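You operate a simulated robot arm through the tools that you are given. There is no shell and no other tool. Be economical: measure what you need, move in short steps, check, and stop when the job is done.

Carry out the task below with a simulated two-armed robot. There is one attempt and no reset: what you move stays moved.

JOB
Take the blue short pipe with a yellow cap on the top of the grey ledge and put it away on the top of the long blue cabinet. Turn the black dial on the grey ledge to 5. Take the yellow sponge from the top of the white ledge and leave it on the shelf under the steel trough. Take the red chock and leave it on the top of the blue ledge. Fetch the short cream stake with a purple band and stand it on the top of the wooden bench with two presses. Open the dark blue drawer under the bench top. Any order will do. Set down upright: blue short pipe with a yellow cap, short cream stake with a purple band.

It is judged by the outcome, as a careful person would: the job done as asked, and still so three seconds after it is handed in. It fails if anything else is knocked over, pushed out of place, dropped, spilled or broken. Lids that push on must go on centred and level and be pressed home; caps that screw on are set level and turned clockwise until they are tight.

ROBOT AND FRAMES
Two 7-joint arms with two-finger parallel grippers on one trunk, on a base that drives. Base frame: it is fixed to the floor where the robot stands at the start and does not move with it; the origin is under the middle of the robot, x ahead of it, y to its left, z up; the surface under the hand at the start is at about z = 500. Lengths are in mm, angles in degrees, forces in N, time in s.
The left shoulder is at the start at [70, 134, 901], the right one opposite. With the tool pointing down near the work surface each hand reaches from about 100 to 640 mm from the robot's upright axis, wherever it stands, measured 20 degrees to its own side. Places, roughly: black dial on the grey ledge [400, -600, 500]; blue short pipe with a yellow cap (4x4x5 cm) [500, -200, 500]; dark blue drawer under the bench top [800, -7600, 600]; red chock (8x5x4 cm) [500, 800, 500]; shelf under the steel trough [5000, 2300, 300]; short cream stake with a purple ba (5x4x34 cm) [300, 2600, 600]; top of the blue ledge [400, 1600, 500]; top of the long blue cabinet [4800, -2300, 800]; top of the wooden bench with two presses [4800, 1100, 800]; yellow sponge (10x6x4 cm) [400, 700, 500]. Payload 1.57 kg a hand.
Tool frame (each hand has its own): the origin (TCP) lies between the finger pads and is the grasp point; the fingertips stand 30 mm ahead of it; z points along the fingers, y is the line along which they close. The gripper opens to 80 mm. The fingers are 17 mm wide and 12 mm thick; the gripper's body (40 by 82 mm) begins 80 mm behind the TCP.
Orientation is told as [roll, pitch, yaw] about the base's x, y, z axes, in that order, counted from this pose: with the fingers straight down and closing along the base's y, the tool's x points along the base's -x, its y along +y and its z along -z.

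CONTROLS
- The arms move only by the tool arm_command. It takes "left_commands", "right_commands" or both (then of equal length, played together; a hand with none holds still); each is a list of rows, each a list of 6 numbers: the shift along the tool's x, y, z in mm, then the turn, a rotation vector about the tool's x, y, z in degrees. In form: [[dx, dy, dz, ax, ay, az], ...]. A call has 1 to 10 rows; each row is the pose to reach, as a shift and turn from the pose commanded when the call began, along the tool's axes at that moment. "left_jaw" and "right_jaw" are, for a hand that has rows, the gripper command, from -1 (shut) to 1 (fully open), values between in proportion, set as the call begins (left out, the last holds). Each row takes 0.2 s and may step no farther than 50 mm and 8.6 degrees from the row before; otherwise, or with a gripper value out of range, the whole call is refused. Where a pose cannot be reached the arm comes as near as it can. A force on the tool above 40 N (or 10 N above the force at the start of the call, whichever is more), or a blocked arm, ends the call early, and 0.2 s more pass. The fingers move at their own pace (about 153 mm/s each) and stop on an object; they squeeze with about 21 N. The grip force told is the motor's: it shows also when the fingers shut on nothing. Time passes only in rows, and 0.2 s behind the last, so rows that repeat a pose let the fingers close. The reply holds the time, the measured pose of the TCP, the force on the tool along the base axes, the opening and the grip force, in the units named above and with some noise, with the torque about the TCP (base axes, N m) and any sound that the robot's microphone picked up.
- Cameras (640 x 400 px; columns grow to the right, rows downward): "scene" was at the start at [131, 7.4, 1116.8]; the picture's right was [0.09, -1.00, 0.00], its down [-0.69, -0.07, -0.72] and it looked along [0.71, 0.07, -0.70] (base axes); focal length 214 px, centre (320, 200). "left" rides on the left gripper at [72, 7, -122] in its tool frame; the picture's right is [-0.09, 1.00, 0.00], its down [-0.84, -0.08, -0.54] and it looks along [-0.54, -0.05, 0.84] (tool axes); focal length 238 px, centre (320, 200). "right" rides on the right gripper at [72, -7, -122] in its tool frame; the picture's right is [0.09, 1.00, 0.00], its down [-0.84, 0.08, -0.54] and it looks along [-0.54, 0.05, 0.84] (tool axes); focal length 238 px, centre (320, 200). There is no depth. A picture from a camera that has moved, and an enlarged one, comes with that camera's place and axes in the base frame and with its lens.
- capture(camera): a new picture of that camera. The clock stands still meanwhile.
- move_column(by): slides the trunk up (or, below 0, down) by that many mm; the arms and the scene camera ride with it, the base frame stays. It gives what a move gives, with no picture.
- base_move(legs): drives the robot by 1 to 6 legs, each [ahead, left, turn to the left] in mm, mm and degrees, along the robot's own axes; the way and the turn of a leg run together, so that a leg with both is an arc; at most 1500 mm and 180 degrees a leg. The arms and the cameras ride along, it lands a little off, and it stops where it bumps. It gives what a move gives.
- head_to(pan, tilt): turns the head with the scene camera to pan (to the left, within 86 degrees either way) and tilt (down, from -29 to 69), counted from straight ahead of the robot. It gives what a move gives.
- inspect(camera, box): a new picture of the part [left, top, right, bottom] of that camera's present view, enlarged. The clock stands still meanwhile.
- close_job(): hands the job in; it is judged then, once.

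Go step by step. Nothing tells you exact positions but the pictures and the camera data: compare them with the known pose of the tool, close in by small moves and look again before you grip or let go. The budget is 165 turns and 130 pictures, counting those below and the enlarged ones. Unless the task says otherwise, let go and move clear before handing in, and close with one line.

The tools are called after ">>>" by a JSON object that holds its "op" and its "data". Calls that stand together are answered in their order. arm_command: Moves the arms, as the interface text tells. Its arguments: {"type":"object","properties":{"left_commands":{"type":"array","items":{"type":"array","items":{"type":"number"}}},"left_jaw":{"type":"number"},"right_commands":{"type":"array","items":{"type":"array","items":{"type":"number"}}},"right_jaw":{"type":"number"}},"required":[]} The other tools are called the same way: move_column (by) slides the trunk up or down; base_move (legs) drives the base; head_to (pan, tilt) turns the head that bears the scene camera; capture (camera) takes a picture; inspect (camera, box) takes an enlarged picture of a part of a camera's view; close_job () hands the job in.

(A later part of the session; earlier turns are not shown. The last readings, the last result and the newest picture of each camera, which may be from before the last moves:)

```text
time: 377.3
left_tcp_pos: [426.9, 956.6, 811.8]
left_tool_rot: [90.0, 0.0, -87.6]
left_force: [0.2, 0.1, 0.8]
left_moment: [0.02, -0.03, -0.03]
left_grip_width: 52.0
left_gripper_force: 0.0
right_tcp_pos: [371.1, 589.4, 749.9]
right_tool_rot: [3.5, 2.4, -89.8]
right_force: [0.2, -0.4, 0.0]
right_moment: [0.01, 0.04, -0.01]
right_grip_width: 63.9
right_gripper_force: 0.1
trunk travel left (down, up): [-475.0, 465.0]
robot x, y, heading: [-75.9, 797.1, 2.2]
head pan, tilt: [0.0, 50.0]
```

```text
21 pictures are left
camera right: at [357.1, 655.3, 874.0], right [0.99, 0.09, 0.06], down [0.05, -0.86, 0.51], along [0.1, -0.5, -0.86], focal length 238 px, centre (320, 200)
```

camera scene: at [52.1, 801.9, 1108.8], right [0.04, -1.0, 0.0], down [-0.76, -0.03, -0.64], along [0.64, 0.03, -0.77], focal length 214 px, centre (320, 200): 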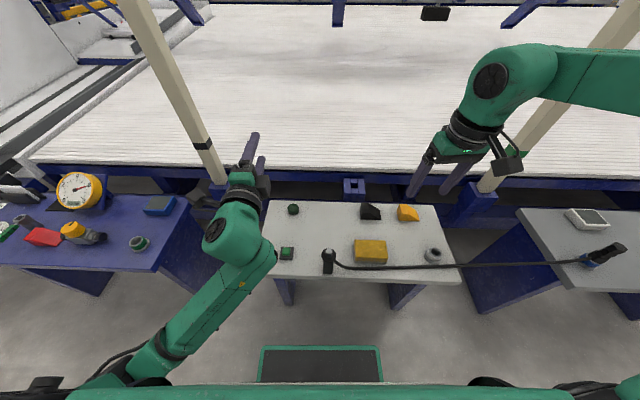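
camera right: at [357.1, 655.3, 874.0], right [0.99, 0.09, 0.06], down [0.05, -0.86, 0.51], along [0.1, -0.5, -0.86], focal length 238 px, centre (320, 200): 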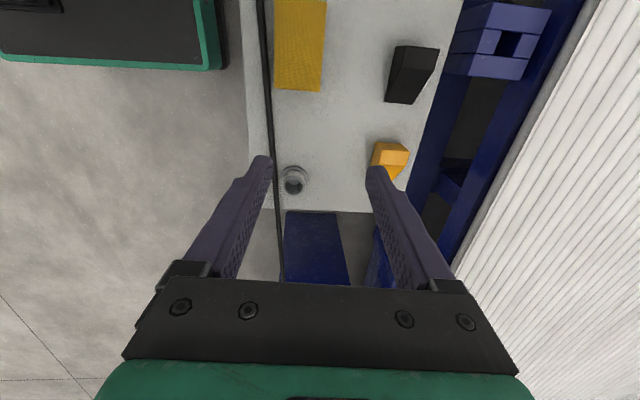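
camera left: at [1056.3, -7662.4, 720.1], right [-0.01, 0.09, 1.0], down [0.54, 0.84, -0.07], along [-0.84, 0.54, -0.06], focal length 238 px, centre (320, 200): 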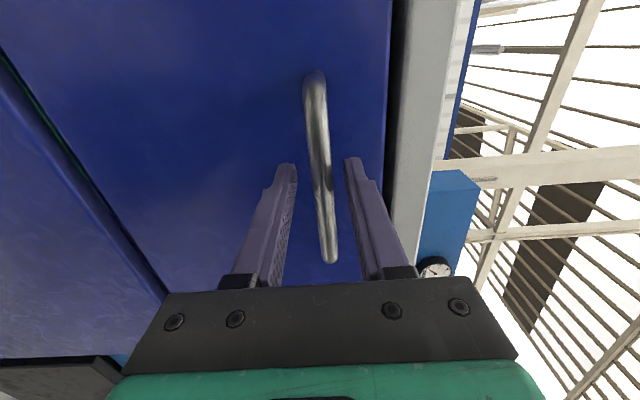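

The sponge spans x 323–381, y 619–714, with the cable at x≈305 lying low in front of it. I'll grip only the upper part of the sponge, tips above the cable. First I level the hand over [352, 672].

>>> {"op": "arm_command", "data": {"right_commands": [[25, -6, 25, 1.2, -0.8, 0], [50, -12, 55, 2.4, -1.6, 0], [75, -18, 85, 3.5, -2.4, 0], [83, -19, 120, 3.5, -2.4, 0]], "right_jaw": 0.8}}

>>> {"op": "capture", "data": {"camera": "right"}}

```text
time: 378.3
left_tcp_pos: [427.2, 957.1, 810.6]
left_tool_rot: [90.1, 0.0, -87.6]
left_force: [0.4, -0.2, -0.4]
left_moment: [0.0, -0.03, 0.02]
left_grip_width: 52.0
left_gripper_force: 0.0
right_tcp_pos: [359.6, 677.8, 633.1]
right_tool_rot: [0.0, 0.0, -89.7]
right_force: [0.5, -0.6, -0.5]
right_moment: [0.03, 0.0, -0.02]
right_grip_width: 71.7
right_gripper_force: 0.0
trunk travel left (down, up): [-475.0, 465.0]
robot x, y, heading: [-74.0, 797.8, 2.6]
head pan, tilt: [0.0, 50.0]
```

```text
20 pictures are left
camera right: at [352.0, 750.2, 755.3], right [1.0, 0.1, 0.0], down [0.08, -0.84, 0.54], along [0.05, -0.54, -0.84], focal length 238 px, centre (320, 200)
```

right: 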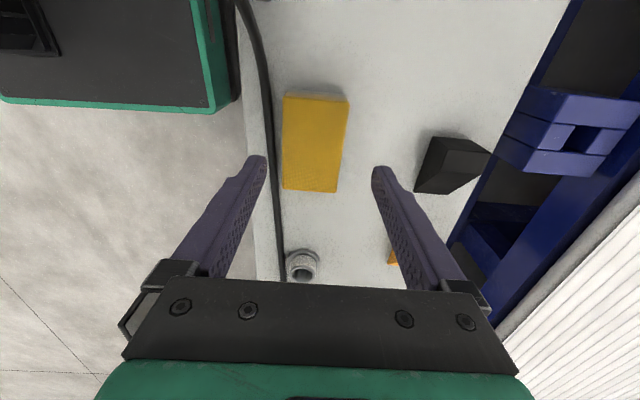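

>>> {"op": "arm_command", "data": {"right_commands": [[-6, -7, 30, 0, 0, 0], [-6, -7, 60, 0, 0, 0], [-6, -7, 80, 0, 0, 0], [-6, -7, 88, 0, 0, 0]]}}

>>> {"op": "capture", "data": {"camera": "right"}}

```text
time: 379.3
left_tcp_pos: [423.1, 957.8, 814.1]
left_tool_rot: [90.2, -0.1, -87.4]
left_force: [-0.7, 0.4, -0.3]
left_moment: [-0.01, 0.02, 0.06]
left_grip_width: 51.7
left_gripper_force: 0.0
right_tcp_pos: [344.2, 660.2, 566.0]
right_tool_rot: [0.5, 0.1, -89.7]
right_force: [2.9, 8.6, 23.9]
right_moment: [0.27, -1.04, 0.25]
right_grip_width: 74.7
right_gripper_force: 1.5
right hand out of reach, approached as far as the arm can: row 2, 3, 4
trunk travel left (down, up): [-475.0, 465.0]
robot x, y, heading: [-73.2, 796.0, 2.5]
head pan, tilt: [0.0, 50.0]
```

```text
19 pictures are left
camera right: at [335.3, 731.5, 689.0], right [1.0, 0.1, 0.01], down [0.08, -0.84, 0.54], along [0.06, -0.54, -0.84], focal length 238 px, centre (320, 200)
```

right: 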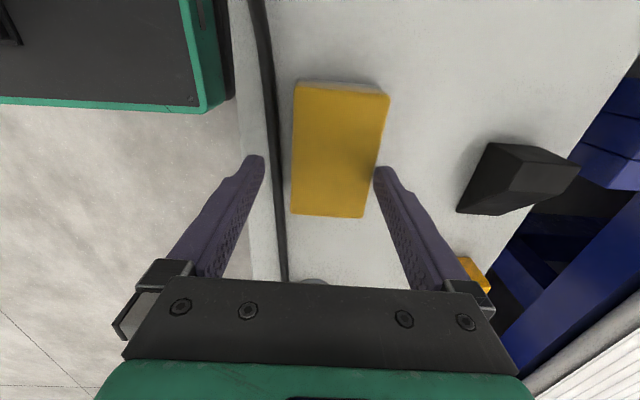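

The arm ran out of reach in this posture and one finger touched the sponge top. I'll rise and reposition the base so that the sponge lies better in reach.

>>> {"op": "arm_command", "data": {"right_commands": [[0, 0, -30, 0, 0, 0], [0, 0, -60, 0, 0, 0], [0, 0, -90, 0, 0, 0]]}}

>>> {"op": "base_move", "data": {"legs": [[0, 0, -2.5], [-60, -70, 0]]}}

>>> {"op": "capture", "data": {"camera": "right"}}

```text
time: 380.1
left_tcp_pos: [425.4, 956.2, 811.2]
left_tool_rot: [90.1, 0.0, -87.5]
left_force: [0.2, -0.6, 0.1]
left_moment: [0.02, 0.0, 0.0]
left_grip_width: 52.3
left_gripper_force: 0.1
right_tcp_pos: [340.7, 657.2, 652.3]
right_tool_rot: [0.0, -0.1, -89.7]
right_force: [0.8, -1.2, 0.3]
right_moment: [-0.03, -0.01, -0.01]
right_grip_width: 71.9
right_gripper_force: 0.1
trunk travel left (down, up): [-475.0, 465.0]
robot x, y, heading: [-71.4, 798.6, 2.4]
head pan, tilt: [0.0, 50.0]
```

```text
time: 381.6
left_tcp_pos: [371.4, 864.2, 813.1]
left_tool_rot: [90.2, 0.1, -90.0]
left_force: [0.5, -0.8, -0.5]
left_moment: [0.0, 0.01, 0.02]
left_grip_width: 52.1
left_gripper_force: 0.2
right_tcp_pos: [276.3, 569.3, 652.3]
right_tool_rot: [-0.1, 0.0, -92.2]
right_force: [0.0, -0.1, -1.0]
right_moment: [-0.02, 0.0, -0.02]
right_grip_width: 72.1
right_gripper_force: 0.0
trunk travel left (down, up): [-475.0, 465.0]
robot x, y, heading: [-133.1, 729.8, -0.0]
head pan, tilt: [0.0, 50.0]
```

```text
18 pictures are left
camera right: at [270.8, 640.8, 774.3], right [1.0, 0.05, 0.0], down [0.04, -0.84, 0.54], along [0.03, -0.54, -0.84], focal length 238 px, centre (320, 200)
```

right: 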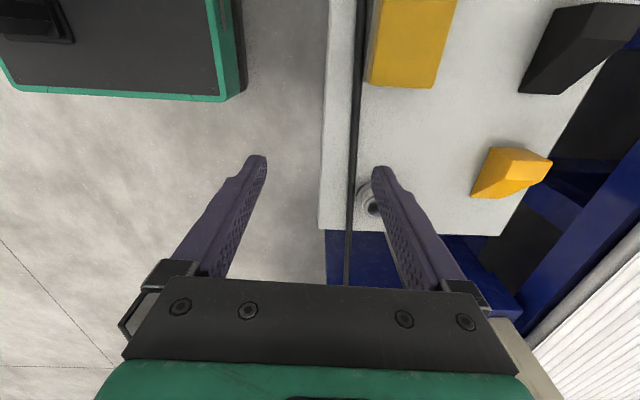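

>>> {"op": "arm_command", "data": {"right_commands": [[26, 18, 0, 0, 0, -0.6], [52, 36, 0, 0, 0, -1.2], [78, 55, 0, 0, 0, -1.8], [104, 73, 5, 0, 0, -2.2], [104, 73, 40, 0, 0, -2.2]]}}

>>> {"op": "capture", "data": {"camera": "right"}}

```text
time: 382.8
left_tcp_pos: [373.4, 865.1, 812.0]
left_tool_rot: [90.0, 0.0, -90.0]
left_force: [-0.2, 0.2, -1.0]
left_moment: [0.0, 0.01, -0.01]
left_grip_width: 52.2
left_gripper_force: 0.1
right_tcp_pos: [310.4, 616.6, 652.6]
right_tool_rot: [0.1, 0.0, -90.1]
right_force: [-0.1, -0.4, -0.5]
right_moment: [0.0, 0.01, 0.0]
right_grip_width: 72.1
right_gripper_force: 0.0
right hand out of reach, approached as far as the arm can: row 2, 3, 4, 5
trunk travel left (down, up): [-475.0, 465.0]
robot x, y, heading: [-134.9, 727.0, -0.2]
head pan, tilt: [0.0, 50.0]
```

```text
17 pictures are left
camera right: at [302.6, 688.7, 775.3], right [1.0, 0.09, 0.0], down [0.07, -0.84, 0.54], along [0.05, -0.54, -0.84], focal length 238 px, centre (320, 200)
```

right: 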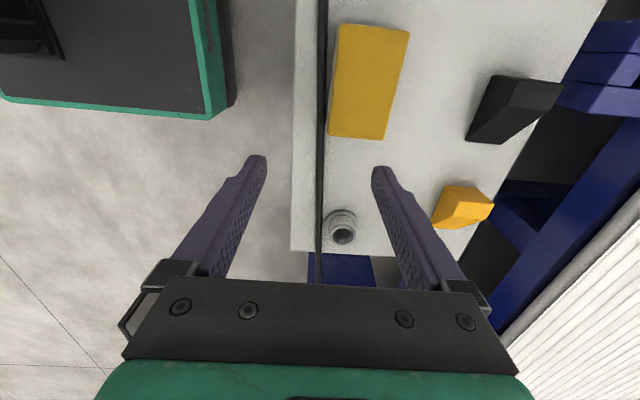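

The wrist is near a limit at this yaw. I'll move the hand farther right in the robot's frame, then shift the base left so that it comes over the sponge.

>>> {"op": "arm_command", "data": {"right_commands": [[-30, -6, -20, 0, 0, 0], [-60, -12, -40, 0, 0, 0], [-90, -18, -60, 0, 0, 0], [-120, -25, -60, 0, 0, 0]]}}

>>> {"op": "base_move", "data": {"legs": [[68, 173, 0]]}}

>>> {"op": "capture", "data": {"camera": "right"}}

```text
time: 383.8
left_tcp_pos: [372.3, 864.7, 812.7]
left_tool_rot: [90.2, 0.1, -90.0]
left_force: [-1.2, -0.3, 0.2]
left_moment: [-0.04, 0.04, 0.0]
left_grip_width: 52.1
left_gripper_force: 0.0
right_tcp_pos: [285.6, 495.5, 709.9]
right_tool_rot: [0.0, 0.0, -90.1]
right_force: [-0.6, -1.2, -0.8]
right_moment: [0.01, 0.0, -0.01]
right_grip_width: 71.9
right_gripper_force: 0.1
trunk travel left (down, up): [-475.0, 465.0]
robot x, y, heading: [-135.1, 725.2, -0.0]
head pan, tilt: [0.0, 50.0]
```

```text
time: 385.3
left_tcp_pos: [440.5, 1040.6, 812.9]
left_tool_rot: [90.0, 0.0, -89.9]
left_force: [0.2, -0.1, 0.0]
left_moment: [-0.02, 0.01, 0.0]
left_grip_width: 51.9
left_gripper_force: 0.1
right_tcp_pos: [354.5, 672.6, 711.4]
right_tool_rot: [0.0, -0.2, -90.0]
right_force: [0.3, 0.4, 0.7]
right_moment: [-0.02, 0.0, 0.02]
right_grip_width: 72.0
right_gripper_force: 0.1
trunk travel left (down, up): [-475.0, 465.0]
robot x, y, heading: [-66.2, 901.9, -0.2]
head pan, tilt: [0.0, 50.0]
```

```text
16 pictures are left
camera right: at [347.5, 743.5, 833.4], right [1.0, 0.09, 0.0], down [0.08, -0.84, 0.54], along [0.05, -0.54, -0.84], focal length 238 px, centre (320, 200)
```

right: 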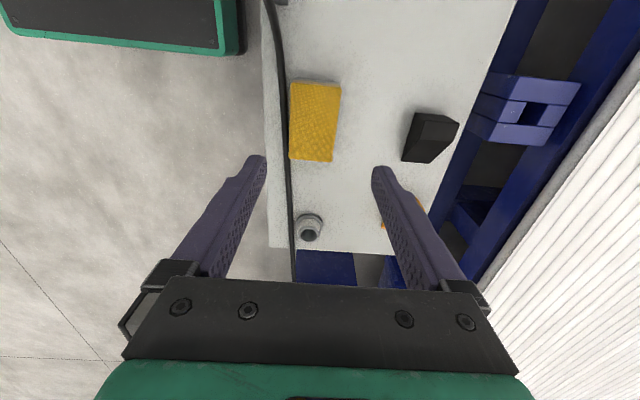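

>>> {"op": "arm_command", "data": {"right_commands": [[-3, -7, 40, 0, 0, 0], [-3, -7, 80, 0, 0, 0], [-3, -7, 105, 0, 0, 0]]}}

>>> {"op": "capture", "data": {"camera": "right"}}

```text
time: 386.1
left_tcp_pos: [440.4, 1039.2, 813.0]
left_tool_rot: [90.1, 0.0, -89.9]
left_force: [1.3, -0.2, -0.2]
left_moment: [0.03, 0.0, -0.02]
left_grip_width: 52.2
left_gripper_force: 0.1
right_tcp_pos: [349.4, 667.0, 605.2]
right_tool_rot: [-0.1, -0.1, -90.0]
right_force: [0.6, -0.2, 0.4]
right_moment: [0.0, 0.03, 0.02]
right_grip_width: 71.8
right_gripper_force: 0.0
trunk travel left (down, up): [-475.0, 465.0]
robot x, y, heading: [-66.1, 896.9, 0.1]
head pan, tilt: [0.0, 50.0]
```

```text
15 pictures are left
camera right: at [341.9, 739.0, 727.1], right [1.0, 0.09, 0.0], down [0.08, -0.84, 0.54], along [0.05, -0.54, -0.84], focal length 238 px, centre (320, 200)
```

right: 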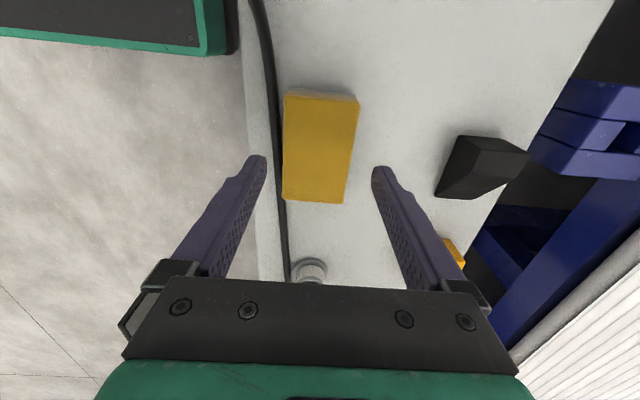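

>>> {"op": "arm_command", "data": {"right_commands": [[2, -4, 25, 0, 0, 0], [2, -4, 45, 0, 0, 0], [2, -4, 57, 0, 0, 0]]}}

>>> {"op": "arm_command", "data": {"right_commands": [[0, 0, 0, 0, 0, 0], [0, 0, 0, 0, 0, 0], [0, 0, 0, 0, 0, 0], [0, 0, -20, 0, 0, 0], [0, 0, -60, 0, 0, 0]], "right_jaw": -1}}

>>> {"op": "capture", "data": {"camera": "right"}}

```text
time: 386.9
left_tcp_pos: [439.9, 1040.3, 811.5]
left_tool_rot: [90.0, 0.0, -89.9]
left_force: [-0.4, 0.6, -0.3]
left_moment: [0.02, -0.04, 0.0]
left_grip_width: 52.2
left_gripper_force: 0.0
right_tcp_pos: [344.7, 668.7, 549.9]
right_tool_rot: [0.1, -0.2, -90.0]
right_force: [-0.1, 0.1, 0.0]
right_moment: [0.0, 0.01, 0.03]
right_grip_width: 72.0
right_gripper_force: 0.1
trunk travel left (down, up): [-475.0, 465.0]
robot x, y, heading: [-61.4, 899.9, 0.1]
head pan, tilt: [0.0, 50.0]
```

```text
time: 388.1
left_tcp_pos: [440.2, 1040.1, 812.6]
left_tool_rot: [90.1, 0.0, -90.0]
left_force: [-1.2, -0.1, -0.2]
left_moment: [0.0, -0.02, -0.02]
left_grip_width: 52.0
left_gripper_force: 0.1
right_tcp_pos: [342.9, 671.6, 610.0]
right_tool_rot: [0.0, -0.1, -89.9]
right_force: [0.2, -0.3, -0.4]
right_moment: [0.0, 0.0, 0.0]
right_grip_width: 58.8
right_gripper_force: 21.1
trunk travel left (down, up): [-475.0, 465.0]
robot x, y, heading: [-64.4, 903.1, 0.1]
head pan, tilt: [0.0, 50.0]
```

```text
14 pictures are left
camera right: at [335.5, 743.8, 732.2], right [1.0, 0.09, 0.0], down [0.08, -0.84, 0.54], along [0.05, -0.54, -0.84], focal length 238 px, centre (320, 200)
```

right: 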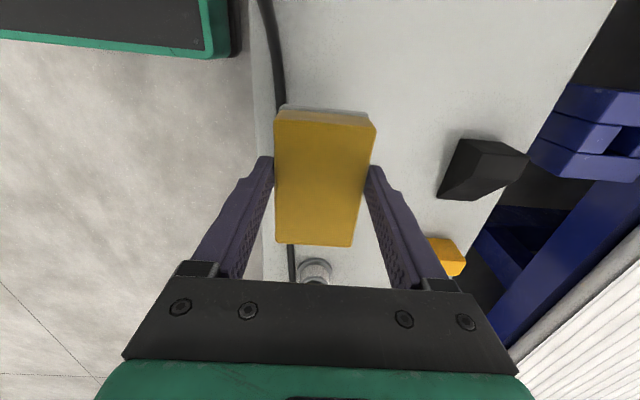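

The sponge is held and the cable undisturbed. I'll lift it, pull the left hand back out of the way, and begin the drive to the trough bench.

>>> {"op": "arm_command", "data": {"right_commands": [[0, 0, -40, 0, 0, 0], [0, 0, -80, 0, 0, 0], [0, 0, -120, 0, 0, 0], [0, 0, -160, 0, 0, 0], [0, 0, -180, 0, 0, 0], [0, 0, -180, 0, 0, 0], [0, 0, -180, 0, 0, 0]], "left_commands": [[0, 0, -40, 0, 0, 0], [0, 0, -80, 0, 0, 0], [0, 0, -120, 0, 0, 0], [0, 0, -160, 0, 0, 0], [0, 0, -200, 0, 0, 0], [0, 0, -240, 0, 0, 0], [0, 0, -280, 0, 0, 0]]}}

>>> {"op": "base_move", "data": {"legs": [[-860, 0, 0], [0, 0, 90], [1500, 0, 0], [1500, 0, 0], [80, 0, 0], [0, 0, -90]]}}

```text
time: 389.7
left_tcp_pos: [300.5, 1041.5, 770.2]
left_tool_rot: [89.9, -11.4, -86.1]
left_force: [0.5, 0.5, 0.4]
left_moment: [0.03, 0.0, -0.01]
left_grip_width: 52.4
left_gripper_force: 0.1
left hand out of reach, approached as far as the arm can: row 3, 4, 5, 6, 7
right_tcp_pos: [342.5, 668.5, 790.3]
right_tool_rot: [0.0, 0.0, -90.0]
right_force: [-0.2, -0.7, -0.4]
right_moment: [0.05, -0.05, 0.02]
right_grip_width: 59.0
right_gripper_force: 21.0
trunk travel left (down, up): [-475.0, 465.0]
robot x, y, heading: [-61.7, 899.9, -0.2]
head pan, tilt: [0.0, 50.0]
stopped in row 7 (left hand): the arm was blocked; the commanded pose is now the measured one
```

```text
time: 416.7
left_tcp_pos: [-763.6, 4157.3, 770.7]
left_tool_rot: [90.0, -11.5, -80.8]
left_force: [0.6, -0.4, 0.3]
left_moment: [-0.01, 0.01, 0.01]
left_grip_width: 52.3
left_gripper_force: 0.0
right_tcp_pos: [-683.6, 3790.0, 791.0]
right_tool_rot: [0.0, 0.0, -84.7]
right_force: [1.3, 0.1, 0.2]
right_moment: [0.02, 0.0, 0.0]
right_grip_width: 58.9
right_gripper_force: 20.7
trunk travel left (down, up): [-475.0, 465.0]
robot x, y, heading: [-1114.8, 3979.3, 5.2]
head pan, tilt: [0.0, 50.0]
```

>>> {"op": "arm_command", "data": {"left_commands": [[0, 45, 0, 0, 0, 0], [0, 90, 0, 0, 0, 0], [0, 135, 0, 0, 0, 0], [0, 180, 0, 0, 0, 0], [0, 225, 0, 0, 0, 0], [0, 270, 0, 0, 0, 0], [0, 315, 0, 0, 0, 0], [0, 350, 0, 0, 0, 0]]}}

>>> {"op": "base_move", "data": {"legs": [[0, 0, -5.2], [0, -140, 0], [1500, 0, 0], [1500, 0, 0], [700, 0, 0]]}}

```text
time: 418.6
left_tcp_pos: [-726.7, 4121.6, 823.5]
left_tool_rot: [84.9, 19.0, -61.6]
left_force: [-0.6, 0.0, -0.5]
left_moment: [-0.05, -0.02, -0.04]
left_grip_width: 52.1
left_gripper_force: 0.1
left hand out of reach, approached as far as the arm can: row 1, 2, 3, 4, 5, 6, 7, 8
right_tcp_pos: [-684.9, 3791.1, 791.7]
right_tool_rot: [0.1, 0.0, -84.6]
right_force: [0.4, 0.9, 0.7]
right_moment: [-0.03, 0.0, 0.03]
right_grip_width: 59.0
right_gripper_force: 21.1
trunk travel left (down, up): [-475.0, 465.0]
robot x, y, heading: [-1116.5, 3980.8, 5.7]
head pan, tilt: [0.0, 50.0]
stopped in row 8 (left hand): the arm was blocked; the commanded pose is now the measured one
```

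```text
time: 437.9
left_tcp_pos: [2970.9, 4001.7, 823.2]
left_tool_rot: [84.7, 19.1, -66.4]
left_force: [0.4, 0.0, 0.5]
left_moment: [0.0, 0.01, 0.01]
left_grip_width: 52.1
left_gripper_force: 0.2
right_tcp_pos: [2985.4, 3667.2, 790.5]
right_tool_rot: [0.0, 0.0, -89.5]
right_force: [0.0, -0.7, 0.0]
right_moment: [0.03, 0.01, 0.03]
right_grip_width: 58.9
right_gripper_force: 20.5
trunk travel left (down, up): [-475.0, 465.0]
robot x, y, heading: [2569.3, 3894.0, 0.8]
head pan, tilt: [0.0, 50.0]
```

>>> {"op": "base_move", "data": {"legs": [[0, 0, -0.8], [0, -40, 0], [1500, 0, 0], [1500, 0, 0], [180, 0, 0], [0, 0, -155]]}}

```text
time: 460.6
left_tcp_pos: [5422.0, 3531.3, 822.8]
left_tool_rot: [84.7, 19.2, 136.2]
left_force: [-0.5, -0.1, 0.2]
left_moment: [0.0, 0.01, -0.01]
left_grip_width: 52.0
left_gripper_force: 0.0
right_tcp_pos: [5280.3, 3834.8, 790.7]
right_tool_rot: [0.0, 0.0, 113.2]
right_force: [0.4, 0.2, -0.1]
right_moment: [0.03, -0.02, 0.04]
right_grip_width: 59.2
right_gripper_force: 20.9
trunk travel left (down, up): [-475.0, 465.0]
robot x, y, heading: [5747.3, 3783.2, -156.9]
head pan, tilt: [0.0, 50.0]
```

>>> {"op": "base_move", "data": {"legs": [[313, 1022, 0]]}}

>>> {"op": "head_to", "data": {"pan": -25, "tilt": 45}}

>>> {"op": "capture", "data": {"camera": "scene"}}

```text
time: 466.2
left_tcp_pos: [5558.9, 2445.9, 823.2]
left_tool_rot: [84.8, 19.2, 137.0]
left_force: [0.7, -0.5, -0.6]
left_moment: [-0.02, 0.02, -0.01]
left_grip_width: 51.8
left_gripper_force: 0.0
right_tcp_pos: [5413.1, 2748.2, 790.5]
right_tool_rot: [0.0, 0.0, 114.0]
right_force: [-1.2, -0.7, -0.1]
right_moment: [0.0, -0.06, 0.02]
right_grip_width: 58.9
right_gripper_force: 21.1
trunk travel left (down, up): [-475.0, 465.0]
robot x, y, heading: [5882.5, 2703.6, -156.2]
head pan, tilt: [0.0, 50.0]
```

```text
time: 467.1
left_tcp_pos: [5557.7, 2447.2, 823.1]
left_tool_rot: [84.8, 19.4, 137.0]
left_force: [-0.4, 1.2, -0.2]
left_moment: [-0.01, -0.01, 0.02]
left_grip_width: 51.9
left_gripper_force: 0.0
right_tcp_pos: [5412.4, 2747.2, 790.2]
right_tool_rot: [-0.1, 0.1, 113.9]
right_force: [0.4, -0.3, 0.2]
right_moment: [-0.03, -0.05, 0.0]
right_grip_width: 59.0
right_gripper_force: 21.4
trunk travel left (down, up): [-475.0, 465.0]
robot x, y, heading: [5885.4, 2699.8, -156.0]
head pan, tilt: [-25.0, 45.0]
```

```text
13 pictures are left
camera scene: at [5753.5, 2684.7, 1115.6], right [0.02, 1.0, 0.0], down [0.71, -0.01, -0.71], along [-0.71, 0.01, -0.71], focal length 214 px, centre (320, 200)
```

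scene: 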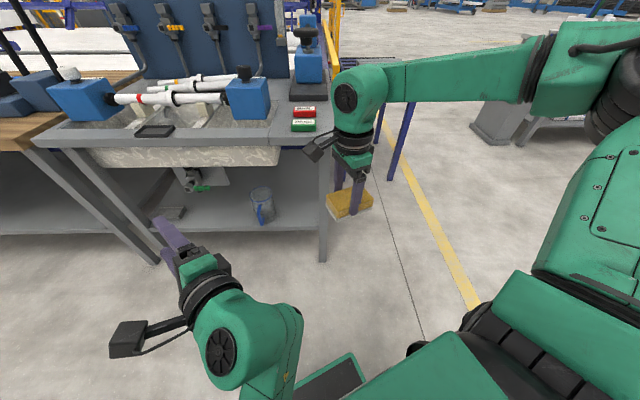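

The shelf front is at x≈5092, z≈265, and it is free between the jug and the right leg (y 2460–2670). First I'll move the left hand out sideways, so that it stays clear of the bench.

>>> {"op": "arm_command", "data": {"left_commands": [[41, -7, -5, 0, 0, 0], [82, -15, -10, 0, 0, 0], [123, -22, -15, 0, 0, 0], [165, -30, -20, 0, 0, 0], [206, -37, -25, 0, 0, 0], [247, -45, -30, 0, 0, 0], [289, -52, -36, 0, 0, 0]]}}

```text
time: 467.7
left_tcp_pos: [5584.7, 2418.1, 776.8]
left_tool_rot: [80.7, 27.7, 133.7]
left_force: [0.5, -0.6, -0.2]
left_moment: [0.01, -0.02, 0.02]
left_grip_width: 52.3
left_gripper_force: 0.1
left hand out of reach, approached as far as the arm can: row 2, 3
right_tcp_pos: [5412.0, 2748.6, 790.0]
right_tool_rot: [0.0, 0.0, 114.1]
right_force: [0.3, 0.1, 0.1]
right_moment: [-0.02, -0.03, -0.03]
right_grip_width: 59.0
right_gripper_force: 20.8
trunk travel left (down, up): [-475.0, 465.0]
robot x, y, heading: [5883.2, 2705.1, -155.9]
head pan, tilt: [-25.0, 45.0]
stopped in row 3 (left hand): the arm was blocked; the commanded pose is now the measured one
```

>>> {"op": "arm_command", "data": {"left_commands": [[0, 10, 40, 0, 0, 0], [0, 20, 80, 0, 0, 0], [0, 30, 120, 0, 0, 0], [0, 40, 150, 0, 0, 0]]}}

>>> {"op": "arm_command", "data": {"left_commands": [[0, 0, 0, 0, 0, -8.5], [0, 0, 0, 0, 0, -17], [0, 0, 0, 0, 0, -25.5], [0, 0, 0, 0, 0, -34], [0, 0, 0, 0, 0, -42.5], [0, 0, 0, 0, 0, -51], [0, 0, 0, 0, 0, -59.5], [0, 0, 0, 0, 0, -62]]}}

```text
time: 468.7
left_tcp_pos: [5467.3, 2314.1, 789.6]
left_tool_rot: [80.7, 27.3, 133.8]
left_force: [0.4, -0.9, -0.1]
left_moment: [-0.02, 0.01, -0.03]
left_grip_width: 52.0
left_gripper_force: 0.1
right_tcp_pos: [5413.2, 2747.2, 789.7]
right_tool_rot: [-0.1, -0.1, 113.9]
right_force: [0.3, -0.1, 0.6]
right_moment: [0.02, -0.01, 0.01]
right_grip_width: 59.1
right_gripper_force: 20.9
trunk travel left (down, up): [-475.0, 465.0]
robot x, y, heading: [5878.5, 2703.6, -155.9]
head pan, tilt: [-25.0, 45.0]
```

```text
time: 470.5
left_tcp_pos: [5474.5, 2301.1, 794.7]
left_tool_rot: [84.2, -28.6, 142.1]
left_force: [0.1, -0.7, 0.2]
left_moment: [0.0, -0.02, 0.0]
left_grip_width: 51.9
left_gripper_force: 0.1
right_tcp_pos: [5412.8, 2748.9, 790.1]
right_tool_rot: [0.0, 0.0, 114.0]
right_force: [-0.3, 1.2, -0.1]
right_moment: [0.0, 0.0, -0.02]
right_grip_width: 58.9
right_gripper_force: 21.3
trunk travel left (down, up): [-475.0, 465.0]
robot x, y, heading: [5881.9, 2700.5, -155.8]
head pan, tilt: [-25.0, 45.0]
```

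>>> {"op": "arm_command", "data": {"left_commands": [[0, 0, 0, 0, 0, -8.5], [0, 0, 0, 0, 0, -17], [0, 0, 0, 0, 0, -25.5], [0, 0, 0, 0, 0, -34], [0, 0, 0, 0, 0, -42.5], [0, 0, 0, 0, 0, -51], [0, 0, 0, 0, 0, -58]]}}

>>> {"op": "arm_command", "data": {"left_commands": [[0, 0, 0, 0, 8.5, 0], [0, 0, 0, 0, 17, 0], [0, 0, 0, 0, 25.5, 0], [0, 0, 0, 0, 34, 0], [0, 0, 0, 0, 42.5, 0], [0, 0, 0, 0, 51, 0], [0, 0, 0, 0, 59.5, 0], [0, 0, 0, 0, 68, 0], [0, 0, 0, 0, 76.5, 0], [0, 0, 0, 0, 85, 0]]}}

```text
time: 471.1
left_tcp_pos: [5477.4, 2295.3, 795.6]
left_tool_rot: [84.9, -38.0, 142.7]
left_force: [-0.3, 0.0, 0.1]
left_moment: [-0.02, 0.05, 0.01]
left_grip_width: 51.9
left_gripper_force: 0.1
right_tcp_pos: [5413.0, 2748.4, 791.0]
right_tool_rot: [0.0, 0.0, 113.9]
right_force: [1.0, -0.3, -1.0]
right_moment: [0.01, -0.02, 0.0]
right_grip_width: 58.9
right_gripper_force: 21.0
trunk travel left (down, up): [-475.0, 465.0]
robot x, y, heading: [5879.2, 2705.2, -155.8]
head pan, tilt: [-25.0, 45.0]
stopped in row 2 (left hand): the arm was blocked; the commanded pose is now the measured one
```

```text
time: 471.7
left_tcp_pos: [5494.4, 2265.3, 793.0]
left_tool_rot: [80.8, -27.2, 160.9]
left_force: [-0.5, 0.3, -0.1]
left_moment: [-0.02, 0.02, 0.0]
left_grip_width: 51.9
left_gripper_force: 0.1
right_tcp_pos: [5412.5, 2748.3, 791.2]
right_tool_rot: [0.0, -0.1, 114.1]
right_force: [-0.1, 0.1, -0.9]
right_moment: [0.03, -0.01, 0.0]
right_grip_width: 59.3
right_gripper_force: 20.9
trunk travel left (down, up): [-475.0, 465.0]
robot x, y, heading: [5877.8, 2702.5, -156.1]
head pan, tilt: [-25.0, 45.0]
stopped in row 3 (left hand): the arm was blocked; the commanded pose is now the measured one
```

The left arm is still catching on something. I'll take a look at it.

>>> {"op": "head_to", "data": {"pan": 25, "tilt": 45}}

>>> {"op": "capture", "data": {"camera": "scene"}}

```text
time: 472.9
left_tcp_pos: [5492.1, 2264.5, 791.6]
left_tool_rot: [80.8, -27.1, 160.9]
left_force: [0.3, 0.0, 0.7]
left_moment: [0.01, 0.02, 0.05]
left_grip_width: 52.0
left_gripper_force: 0.1
right_tcp_pos: [5413.8, 2747.6, 789.7]
right_tool_rot: [0.0, -0.1, 114.0]
right_force: [0.2, 0.2, -0.6]
right_moment: [0.02, 0.02, 0.0]
right_grip_width: 59.2
right_gripper_force: 21.7
trunk travel left (down, up): [-475.0, 465.0]
robot x, y, heading: [5883.2, 2706.0, -156.1]
head pan, tilt: [25.0, 45.0]
```

```text
12 pictures are left
camera scene: at [5781.4, 2622.0, 1115.6], right [-0.75, 0.66, 0.0], down [0.46, 0.53, -0.71], along [-0.46, -0.53, -0.71], focal length 214 px, centre (320, 200)
```

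scene: 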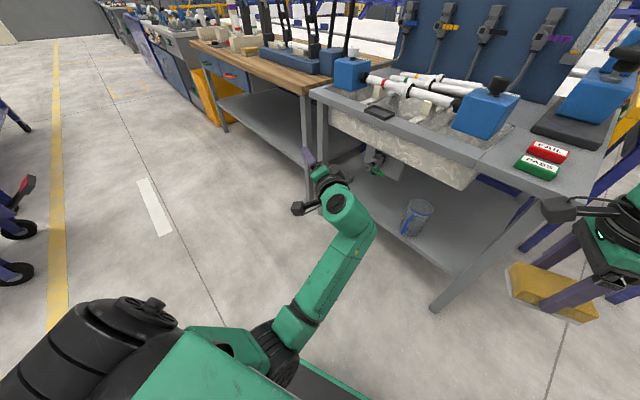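

The left elbow hangs low, by the base tray. I'll raise the left hand straight up to free it.

>>> {"op": "arm_command", "data": {"left_commands": [[-20, 38, -6, 0, 0, 0], [-39, 75, -12, 0, 0, 0], [-59, 113, -18, 0, 0, 0], [-78, 151, -25, 0, 0, 0], [-98, 188, -31, 0, 0, 0], [-117, 226, -37, 0, 0, 0], [-137, 264, -43, 0, 0, 0]]}}

```text
time: 474.5
left_tcp_pos: [5494.5, 2264.5, 1093.5]
left_tool_rot: [80.6, -27.2, 160.9]
left_force: [-0.4, -0.5, 0.3]
left_moment: [0.02, 0.01, 0.0]
left_grip_width: 51.9
left_gripper_force: 0.0
right_tcp_pos: [5413.9, 2749.0, 790.8]
right_tool_rot: [-0.1, 0.1, 114.0]
right_force: [0.1, 1.0, -0.1]
right_moment: [-0.02, 0.0, 0.0]
right_grip_width: 59.2
right_gripper_force: 20.9
trunk travel left (down, up): [-475.0, 465.0]
robot x, y, heading: [5883.0, 2705.1, -155.7]
head pan, tilt: [25.0, 45.0]
```

>>> {"op": "arm_command", "data": {"left_commands": [[14, 22, -27, 0, 0, 0], [28, 44, -53, 0, 0, 0], [42, 66, -80, 0, 0, 0], [56, 88, -107, 0, 0, 0], [70, 110, -133, 0, 0, 0], [84, 131, -160, 0, 0, 0]]}}

```text
time: 475.9
left_tcp_pos: [5677.4, 2345.8, 1193.9]
left_tool_rot: [80.9, -27.2, 160.9]
left_force: [-0.2, 0.6, -0.2]
left_moment: [0.01, -0.02, -0.03]
left_grip_width: 52.1
left_gripper_force: 0.0
left hand out of reach, approached as far as the arm can: row 6
right_tcp_pos: [5412.8, 2749.0, 789.9]
right_tool_rot: [0.1, 0.1, 114.0]
right_force: [0.2, -0.5, -0.4]
right_moment: [0.0, 0.01, 0.0]
right_grip_width: 59.0
right_gripper_force: 21.2
trunk travel left (down, up): [-475.0, 465.0]
robot x, y, heading: [5881.6, 2704.5, -156.0]
head pan, tilt: [25.0, 45.0]
```

The left arm is free and high now. I'll position the base facing the shelf and lower the trunk outside the bench.

>>> {"op": "base_move", "data": {"legs": [[307, 268, 0], [0, 0, -24]]}}

>>> {"op": "move_column", "data": {"by": -300}}

>>> {"op": "arm_command", "data": {"right_commands": [[0, 0, 25, -6, 0, 0], [0, 0, 50, -12, 0, 0], [0, 0, 75, -18, 0, 0], [0, 0, 100, -25, 0, 0], [0, 0, 130, -25, 0, 0]]}}

>>> {"op": "head_to", "data": {"pan": -10, "tilt": 45}}

>>> {"op": "capture", "data": {"camera": "scene"}}

```text
time: 479.6
left_tcp_pos: [5377.8, 2093.6, 1193.4]
left_tool_rot: [80.8, -27.1, 136.8]
left_force: [0.3, -0.3, 0.5]
left_moment: [-0.01, 0.02, -0.01]
left_grip_width: 51.8
left_gripper_force: 0.0
right_tcp_pos: [5299.7, 2569.4, 790.9]
right_tool_rot: [0.0, 0.0, 90.0]
right_force: [0.3, 0.6, -0.2]
right_moment: [-0.02, -0.04, 0.0]
right_grip_width: 59.1
right_gripper_force: 20.8
trunk travel left (down, up): [-475.0, 465.0]
robot x, y, heading: [5712.0, 2333.9, 179.9]
head pan, tilt: [25.0, 45.0]
```

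```text
time: 482.6
left_tcp_pos: [5377.9, 2091.9, 892.7]
left_tool_rot: [80.9, -27.2, 136.9]
left_force: [0.3, -0.6, 0.1]
left_moment: [-0.01, -0.01, 0.04]
left_grip_width: 51.8
left_gripper_force: 0.0
right_tcp_pos: [5300.7, 2569.2, 490.6]
right_tool_rot: [0.0, 0.0, 89.9]
right_force: [-0.3, -0.2, -0.3]
right_moment: [0.0, -0.03, 0.01]
right_grip_width: 59.0
right_gripper_force: 21.0
trunk travel left (down, up): [-175.0, 765.0]
robot x, y, heading: [5710.5, 2336.3, 179.7]
head pan, tilt: [25.0, 45.0]
```

```text
time: 483.8
left_tcp_pos: [5377.3, 2092.8, 892.3]
left_tool_rot: [80.9, -27.2, 136.8]
left_force: [0.2, -0.2, 1.4]
left_moment: [0.01, 0.02, -0.02]
left_grip_width: 52.0
left_gripper_force: 0.1
right_tcp_pos: [5301.5, 2568.7, 359.9]
right_tool_rot: [25.1, 0.1, 90.0]
right_force: [0.3, 0.4, -0.6]
right_moment: [-0.01, 0.01, -0.01]
right_grip_width: 59.2
right_gripper_force: 20.9
trunk travel left (down, up): [-175.0, 765.0]
robot x, y, heading: [5712.7, 2335.3, 180.2]
head pan, tilt: [25.0, 45.0]
```

```text
time: 484.8
left_tcp_pos: [5377.0, 2092.1, 892.9]
left_tool_rot: [81.0, -27.3, 136.8]
left_force: [-0.7, 1.0, -0.1]
left_moment: [-0.04, -0.02, -0.01]
left_grip_width: 52.1
left_gripper_force: 0.1
right_tcp_pos: [5301.3, 2569.1, 360.2]
right_tool_rot: [25.0, 0.0, 89.8]
right_force: [1.1, 0.6, -0.6]
right_moment: [0.0, 0.01, 0.0]
right_grip_width: 59.3
right_gripper_force: 20.8
trunk travel left (down, up): [-175.0, 765.0]
robot x, y, heading: [5710.1, 2340.6, 180.2]
head pan, tilt: [-10.0, 45.0]
```

```text
11 pictures are left
camera scene: at [5579.5, 2351.7, 815.6], right [0.17, 0.98, 0.0], down [0.7, -0.12, -0.71], along [-0.7, 0.12, -0.71], focal length 214 px, centre (320, 200)
```

scene: 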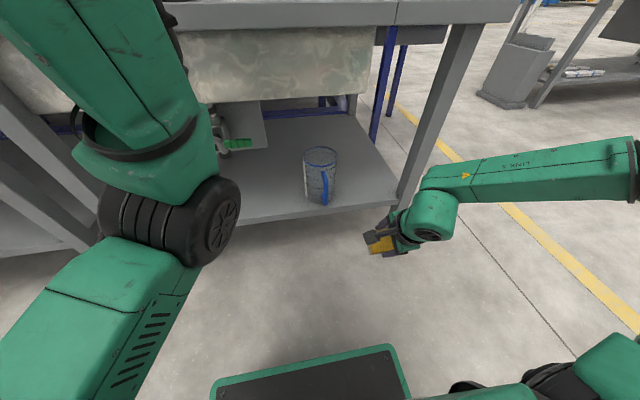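

The shelf spot left of the jug, at about [5035, 2230], keeps the forearm clear of the bench leg. I'll strafe there, raise the trunk a bit for the left hand's sake, and compensate with the right arm.

>>> {"op": "base_move", "data": {"legs": [[0, 339, 0]]}}

>>> {"op": "move_column", "data": {"by": 60}}

>>> {"op": "arm_command", "data": {"right_commands": [[0, -12, 27, 0, 0, 0], [0, -25, 54, 0, 0, 0]]}}

>>> {"op": "base_move", "data": {"legs": [[130, 0, 0]]}}

>>> {"op": "capture", "data": {"camera": "scene"}}

```text
time: 487.1
left_tcp_pos: [5375.9, 1755.8, 893.1]
left_tool_rot: [80.9, -27.1, 136.7]
left_force: [-0.7, 1.2, 0.2]
left_moment: [0.01, 0.06, 0.01]
left_grip_width: 51.8
left_gripper_force: 0.1
right_tcp_pos: [5300.7, 2232.4, 360.7]
right_tool_rot: [25.0, 0.0, 89.8]
right_force: [0.1, -0.5, -0.7]
right_moment: [-0.01, 0.04, -0.01]
right_grip_width: 59.2
right_gripper_force: 21.2
trunk travel left (down, up): [-175.0, 765.0]
robot x, y, heading: [5708.9, 2001.1, 179.7]
head pan, tilt: [-10.0, 45.0]
```

```text
time: 488.1
left_tcp_pos: [5376.1, 1756.2, 952.3]
left_tool_rot: [81.0, -27.1, 136.6]
left_force: [0.1, 0.5, -0.3]
left_moment: [0.01, 0.0, 0.0]
left_grip_width: 52.2
left_gripper_force: 0.1
right_tcp_pos: [5300.1, 2231.4, 421.5]
right_tool_rot: [24.9, 0.0, 89.8]
right_force: [0.0, -0.1, 0.1]
right_moment: [0.01, 0.01, 0.0]
right_grip_width: 59.0
right_gripper_force: 21.0
trunk travel left (down, up): [-235.0, 705.0]
robot x, y, heading: [5707.4, 2000.3, 179.8]
head pan, tilt: [-10.0, 45.0]
```

```text
time: 488.7
left_tcp_pos: [5375.4, 1756.9, 953.4]
left_tool_rot: [80.9, -27.2, 136.7]
left_force: [0.8, 1.0, 0.7]
left_moment: [-0.03, 0.02, 0.02]
left_grip_width: 52.1
left_gripper_force: 0.1
right_tcp_pos: [5302.0, 2229.8, 359.8]
right_tool_rot: [25.0, 0.0, 89.8]
right_force: [-0.1, -0.5, -0.5]
right_moment: [0.02, -0.03, -0.02]
right_grip_width: 59.1
right_gripper_force: 21.4
trunk travel left (down, up): [-235.0, 705.0]
robot x, y, heading: [5713.2, 2000.5, 180.0]
head pan, tilt: [-10.0, 45.0]
```

```text
time: 490.0
left_tcp_pos: [5253.9, 1756.5, 953.4]
left_tool_rot: [80.8, -27.2, 136.7]
left_force: [0.6, -0.3, -0.1]
left_moment: [0.0, 0.02, -0.03]
left_grip_width: 51.7
left_gripper_force: 0.1
right_tcp_pos: [5188.0, 2230.7, 356.9]
right_tool_rot: [23.7, 0.0, 89.6]
right_force: [-0.5, 0.0, -0.1]
right_moment: [0.02, -0.06, 0.0]
right_grip_width: 59.0
right_gripper_force: 21.1
trunk travel left (down, up): [-235.0, 705.0]
robot x, y, heading: [5586.3, 2001.9, 179.5]
head pan, tilt: [-10.0, 45.0]
stopped in leg 1: the force on the tool passed its limit at 50 N (the readings are from after the stop); the commanded pose is now the measured one
```

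```text
10 pictures are left
camera scene: at [5456.8, 2014.9, 875.6], right [0.18, 0.98, 0.0], down [0.7, -0.13, -0.71], along [-0.7, 0.13, -0.71], focal length 214 px, centre (320, 200)
```

scene: 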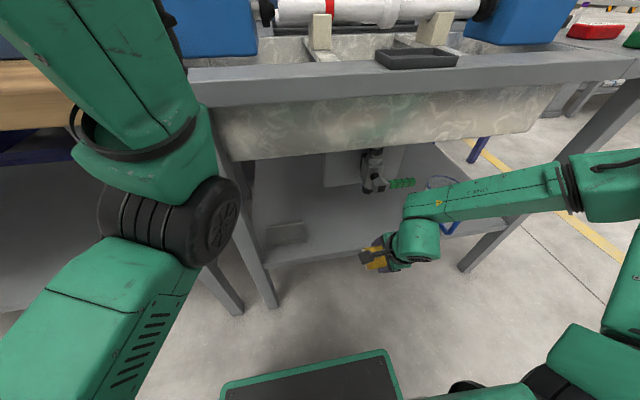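

Something touched at the shelf's front edge, so the shelf is higher than I estimated. I'll back off and look closely.

>>> {"op": "base_move", "data": {"legs": [[-60, 0, 0]]}}

>>> {"op": "inspect", "data": {"camera": "scene", "box": [230, 140, 470, 290]}}

>>> {"op": "capture", "data": {"camera": "right"}}

```text
time: 491.0
left_tcp_pos: [5314.1, 1757.2, 952.5]
left_tool_rot: [80.9, -27.2, 136.6]
left_force: [-0.8, -0.1, 0.6]
left_moment: [0.03, -0.01, 0.02]
left_grip_width: 52.2
left_gripper_force: 0.1
right_tcp_pos: [5247.3, 2230.6, 355.8]
right_tool_rot: [23.6, 0.0, 89.5]
right_force: [-0.1, 0.3, -0.3]
right_moment: [0.02, -0.05, 0.01]
right_grip_width: 58.9
right_gripper_force: 21.1
trunk travel left (down, up): [-235.0, 705.0]
robot x, y, heading: [5646.0, 2003.6, 179.6]
head pan, tilt: [-10.0, 45.0]
```

```text
2.67 times, centred on (350, 215) of scene
camera zoom: at [5517.1, 2014.6, 875.7], right [0.18, 0.98, 0.0], down [0.7, -0.13, -0.71], along [-0.7, 0.13, -0.71], focal length 572 px, centre (240, 160)
```

zoom: 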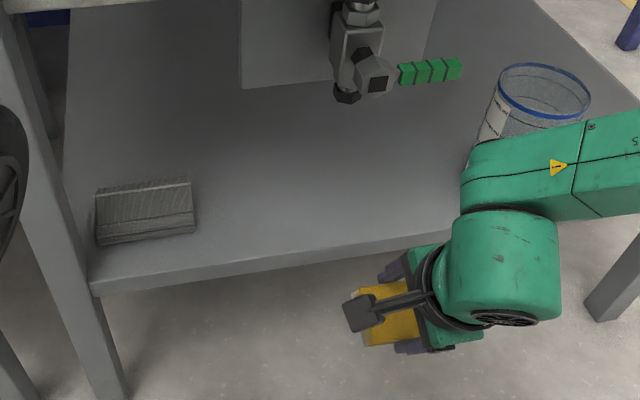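

```text
8 pictures are left
camera right: at [5301.9, 2157.9, 465.2], right [-0.91, -0.09, 0.4], down [0.15, 0.84, 0.53], along [-0.38, 0.54, -0.75], focal length 238 px, centre (320, 200)
```

right: 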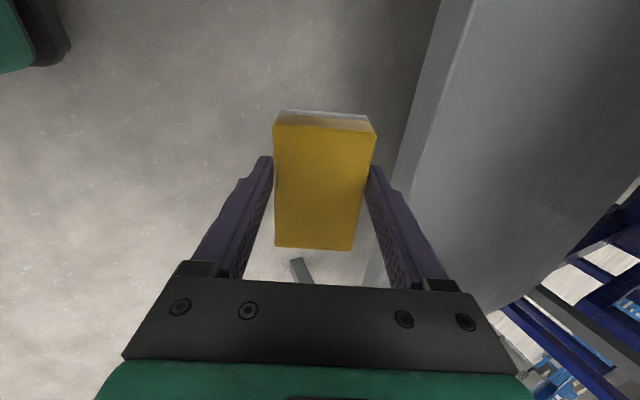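

Triangulated, the shelf's front edge is at [5150, z 337]. I'll raise the hand by 65 mm and drive in again.

>>> {"op": "arm_command", "data": {"right_commands": [[0, 14, -30, 0, 0, 0], [0, 27.5, -59, 0, 0, 0]]}}

>>> {"op": "base_move", "data": {"legs": [[127, 0, 0]]}}

>>> {"op": "inspect", "data": {"camera": "scene", "box": [230, 140, 470, 290]}}

```text
time: 491.6
left_tcp_pos: [5313.6, 1756.5, 953.2]
left_tool_rot: [80.8, -27.3, 136.6]
left_force: [-0.4, -0.2, 0.1]
left_moment: [0.03, 0.02, -0.02]
left_grip_width: 52.1
left_gripper_force: 0.0
right_tcp_pos: [5246.0, 2230.0, 422.4]
right_tool_rot: [23.7, -0.1, 89.6]
right_force: [1.0, 0.5, -0.1]
right_moment: [0.0, 0.02, 0.01]
right_grip_width: 59.4
right_gripper_force: 20.4
trunk travel left (down, up): [-235.0, 705.0]
robot x, y, heading: [5648.2, 1997.1, 179.9]
head pan, tilt: [-10.0, 45.0]
```

```text
time: 492.8
left_tcp_pos: [5188.0, 1758.1, 952.4]
left_tool_rot: [80.9, -27.1, 136.6]
left_force: [-0.1, -0.4, 0.6]
left_moment: [0.01, 0.0, 0.0]
left_grip_width: 52.0
left_gripper_force: 0.1
right_tcp_pos: [5120.6, 2231.0, 421.0]
right_tool_rot: [23.8, 0.0, 89.5]
right_force: [3.4, 1.4, -1.8]
right_moment: [-0.16, 0.49, 0.03]
right_grip_width: 59.0
right_gripper_force: 21.1
trunk travel left (down, up): [-235.0, 705.0]
robot x, y, heading: [5524.8, 1998.3, 179.8]
head pan, tilt: [-10.0, 45.0]
```

```text
2.67 times, centred on (350, 215) of scene
camera zoom: at [5391.7, 2015.4, 875.7], right [0.18, 0.98, 0.0], down [0.7, -0.13, -0.71], along [-0.7, 0.13, -0.71], focal length 572 px, centre (240, 160)
```

zoom: 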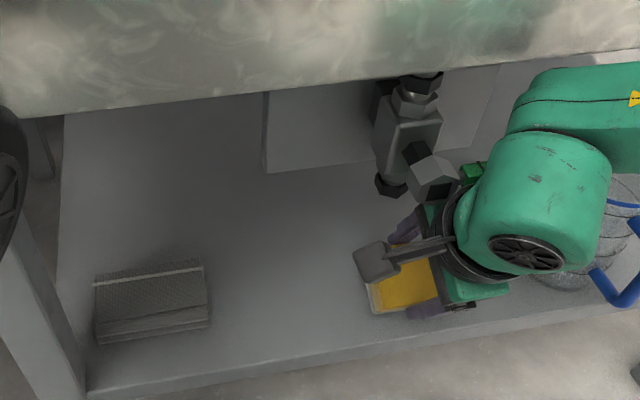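

A slight contact shows, probably with the drain valve just beyond the hand. I'll ease 8 mm back and 12 mm left, then lower to the shelf.

>>> {"op": "arm_command", "data": {"right_commands": [[12, -7.3, -3.2, 0, 0, 0], [12, -12.1, 7.8, 0, 0, 0], [12, -15.4, 15.1, 0, 0, 0], [12, -17, 18.8, 0, 0, 0]]}}

>>> {"op": "inspect", "data": {"camera": "scene", "box": [310, 180, 438, 290]}}

```text
time: 493.8
left_tcp_pos: [5188.6, 1757.1, 954.0]
left_tool_rot: [80.9, -27.2, 136.7]
left_force: [-0.3, -0.8, 0.1]
left_moment: [-0.02, -0.01, -0.01]
left_grip_width: 51.7
left_gripper_force: 0.1
right_tcp_pos: [5128.0, 2217.6, 398.8]
right_tool_rot: [23.8, -0.1, 89.5]
right_force: [-0.5, 0.0, 0.3]
right_moment: [0.03, 0.01, -0.02]
right_grip_width: 58.8
right_gripper_force: 21.1
trunk travel left (down, up): [-235.0, 705.0]
robot x, y, heading: [5524.0, 2002.7, 179.6]
head pan, tilt: [-10.0, 45.0]
```

```text
3.64 times, centred on (374, 235) of scene
camera zoom: at [5392.3, 2015.3, 876.0], right [0.18, 0.98, 0.0], down [0.69, -0.13, -0.71], along [-0.7, 0.13, -0.71], focal length 780 px, centre (124, 73)
```

zoom: 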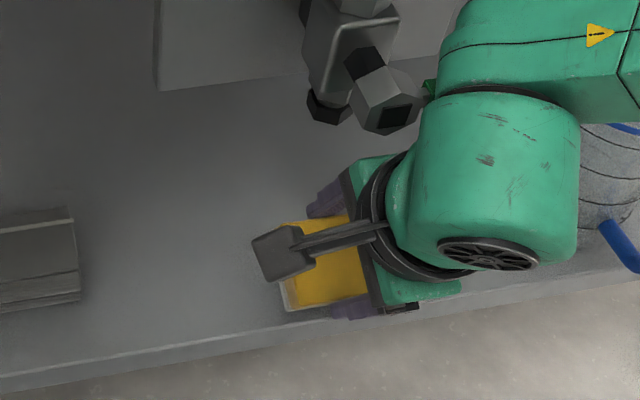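

Free of contact. I'll go 12 mm deeper and lower to touch.

>>> {"op": "arm_command", "data": {"right_commands": [[0, 6, 2.5, 0, 0, 0], [0, 11, 5, 0, 0, 0], [0, 9.4, 8.7, 0, 0, 0], [0, 8.2, 11.4, 0, 0, 0], [0, 7, 14.1, 0, 0, 0]]}}

```text
time: 495.0
left_tcp_pos: [5200.9, 1756.7, 958.8]
left_tool_rot: [81.5, -27.9, 136.2]
left_force: [-0.7, -0.5, -0.1]
left_moment: [-0.01, -0.02, 0.0]
left_grip_width: 52.1
left_gripper_force: 0.1
right_tcp_pos: [5115.6, 2219.2, 401.5]
right_tool_rot: [25.8, -0.1, 89.4]
right_force: [-0.4, -0.7, -0.3]
right_moment: [0.0, 0.0, 0.0]
right_grip_width: 59.3
right_gripper_force: 20.8
trunk travel left (down, up): [-235.0, 705.0]
robot x, y, heading: [5520.5, 1999.0, 179.5]
head pan, tilt: [-10.0, 45.0]
```

The robot's body tilted slightly, so some part of the arm is pressing on something. I'll raise back at once and look.

>>> {"op": "arm_command", "data": {"right_commands": [[0, 6, -14, 0, 0, 0]]}}

>>> {"op": "capture", "data": {"camera": "scene"}}

```text
time: 495.4
left_tcp_pos: [5193.5, 1754.9, 954.2]
left_tool_rot: [81.2, -27.5, 136.6]
left_force: [0.1, -0.5, 0.2]
left_moment: [-0.02, -0.01, 0.02]
left_grip_width: 52.2
left_gripper_force: 0.0
right_tcp_pos: [5121.0, 2216.2, 402.1]
right_tool_rot: [23.7, -0.1, 89.8]
right_force: [0.2, 0.0, -0.6]
right_moment: [-0.02, -0.01, -0.02]
right_grip_width: 59.2
right_gripper_force: 21.1
trunk travel left (down, up): [-235.0, 705.0]
robot x, y, heading: [5521.2, 2001.0, 179.7]
head pan, tilt: [-10.0, 45.0]
```

```text
5 pictures are left
camera scene: at [5396.7, 2014.0, 875.0], right [0.18, 0.98, 0.0], down [0.69, -0.12, -0.71], along [-0.7, 0.13, -0.7], focal length 214 px, centre (320, 200)
```

scene: 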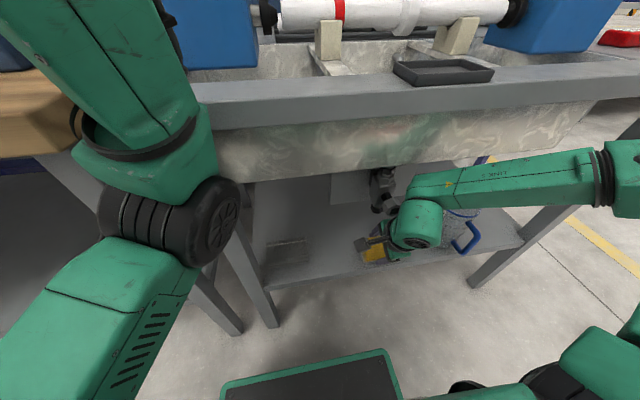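

The forearm was pushing against the trough's front. The spot 7 mm back, at TCP x≈5128, is good enough: the sponge then lies fully on the shelf. I'll move back and lower to contact.

>>> {"op": "arm_command", "data": {"right_commands": [[0, -6.4, -2.8, 0, 0, 0], [0, -7.6, 0, 0, 0, 0], [0, -8.8, 2.7, 0, 0, 0], [0, -10, 5.4, 0, 0, 0], [0, -11, 7.2, 0, 0, 0]]}}

```text
time: 496.6
left_tcp_pos: [5194.5, 1756.8, 955.6]
left_tool_rot: [81.0, -27.6, 136.5]
left_force: [-0.4, -0.8, 0.4]
left_moment: [0.0, 0.0, -0.01]
left_grip_width: 52.0
left_gripper_force: 0.0
right_tcp_pos: [5122.7, 2217.9, 399.1]
right_tool_rot: [24.8, -0.1, 89.5]
right_force: [-0.5, -0.9, 0.3]
right_moment: [-0.02, -0.01, 0.01]
right_grip_width: 59.1
right_gripper_force: 21.0
trunk travel left (down, up): [-235.0, 705.0]
robot x, y, heading: [5520.0, 2002.4, 179.9]
head pan, tilt: [-10.0, 45.0]
```

The forearm appears to rest lightly on something (jug), while the sponge's lower edge is only ~5 mm over the shelf. I'll release here and then rise immediately.

>>> {"op": "arm_command", "data": {"right_commands": [[0, 0, 0, 0, 0, 0], [0, 0, 0, 0, 0, 0], [0, 2, -4, 0, 0, 0], [0, 4, -9, 0, 0, 0], [0, 8, -18, 0, 0, 0]], "right_jaw": 0.85}}

>>> {"op": "inspect", "data": {"camera": "scene", "box": [300, 170, 500, 290]}}

```text
time: 497.8
left_tcp_pos: [5188.1, 1756.6, 952.7]
left_tool_rot: [80.9, -27.2, 136.5]
left_force: [-0.4, -0.9, -0.4]
left_moment: [0.01, 0.0, 0.01]
left_grip_width: 52.1
left_gripper_force: 0.0
right_tcp_pos: [5125.5, 2219.1, 410.2]
right_tool_rot: [23.6, -0.2, 89.6]
right_force: [-0.2, 0.3, 0.3]
right_moment: [0.0, 0.0, 0.01]
right_grip_width: 74.1
right_gripper_force: 0.1
trunk travel left (down, up): [-235.0, 705.0]
robot x, y, heading: [5522.1, 2001.2, 179.6]
head pan, tilt: [-10.0, 45.0]
```

```text
3.20 times, centred on (400, 230) of scene
camera zoom: at [5391.7, 2014.7, 875.1], right [0.18, 0.98, 0.0], down [0.7, -0.13, -0.71], along [-0.7, 0.13, -0.71], focal length 686 px, centre (64, 104)
```

zoom: 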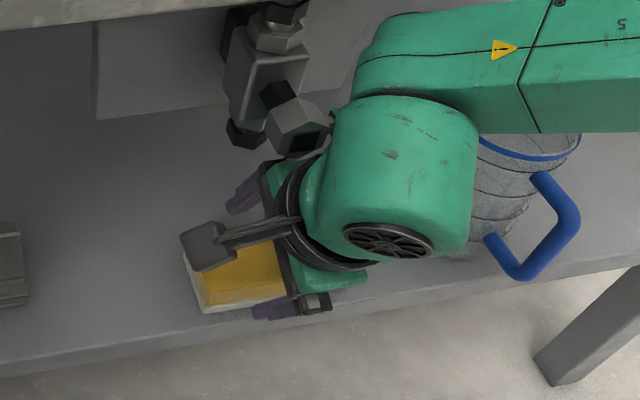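

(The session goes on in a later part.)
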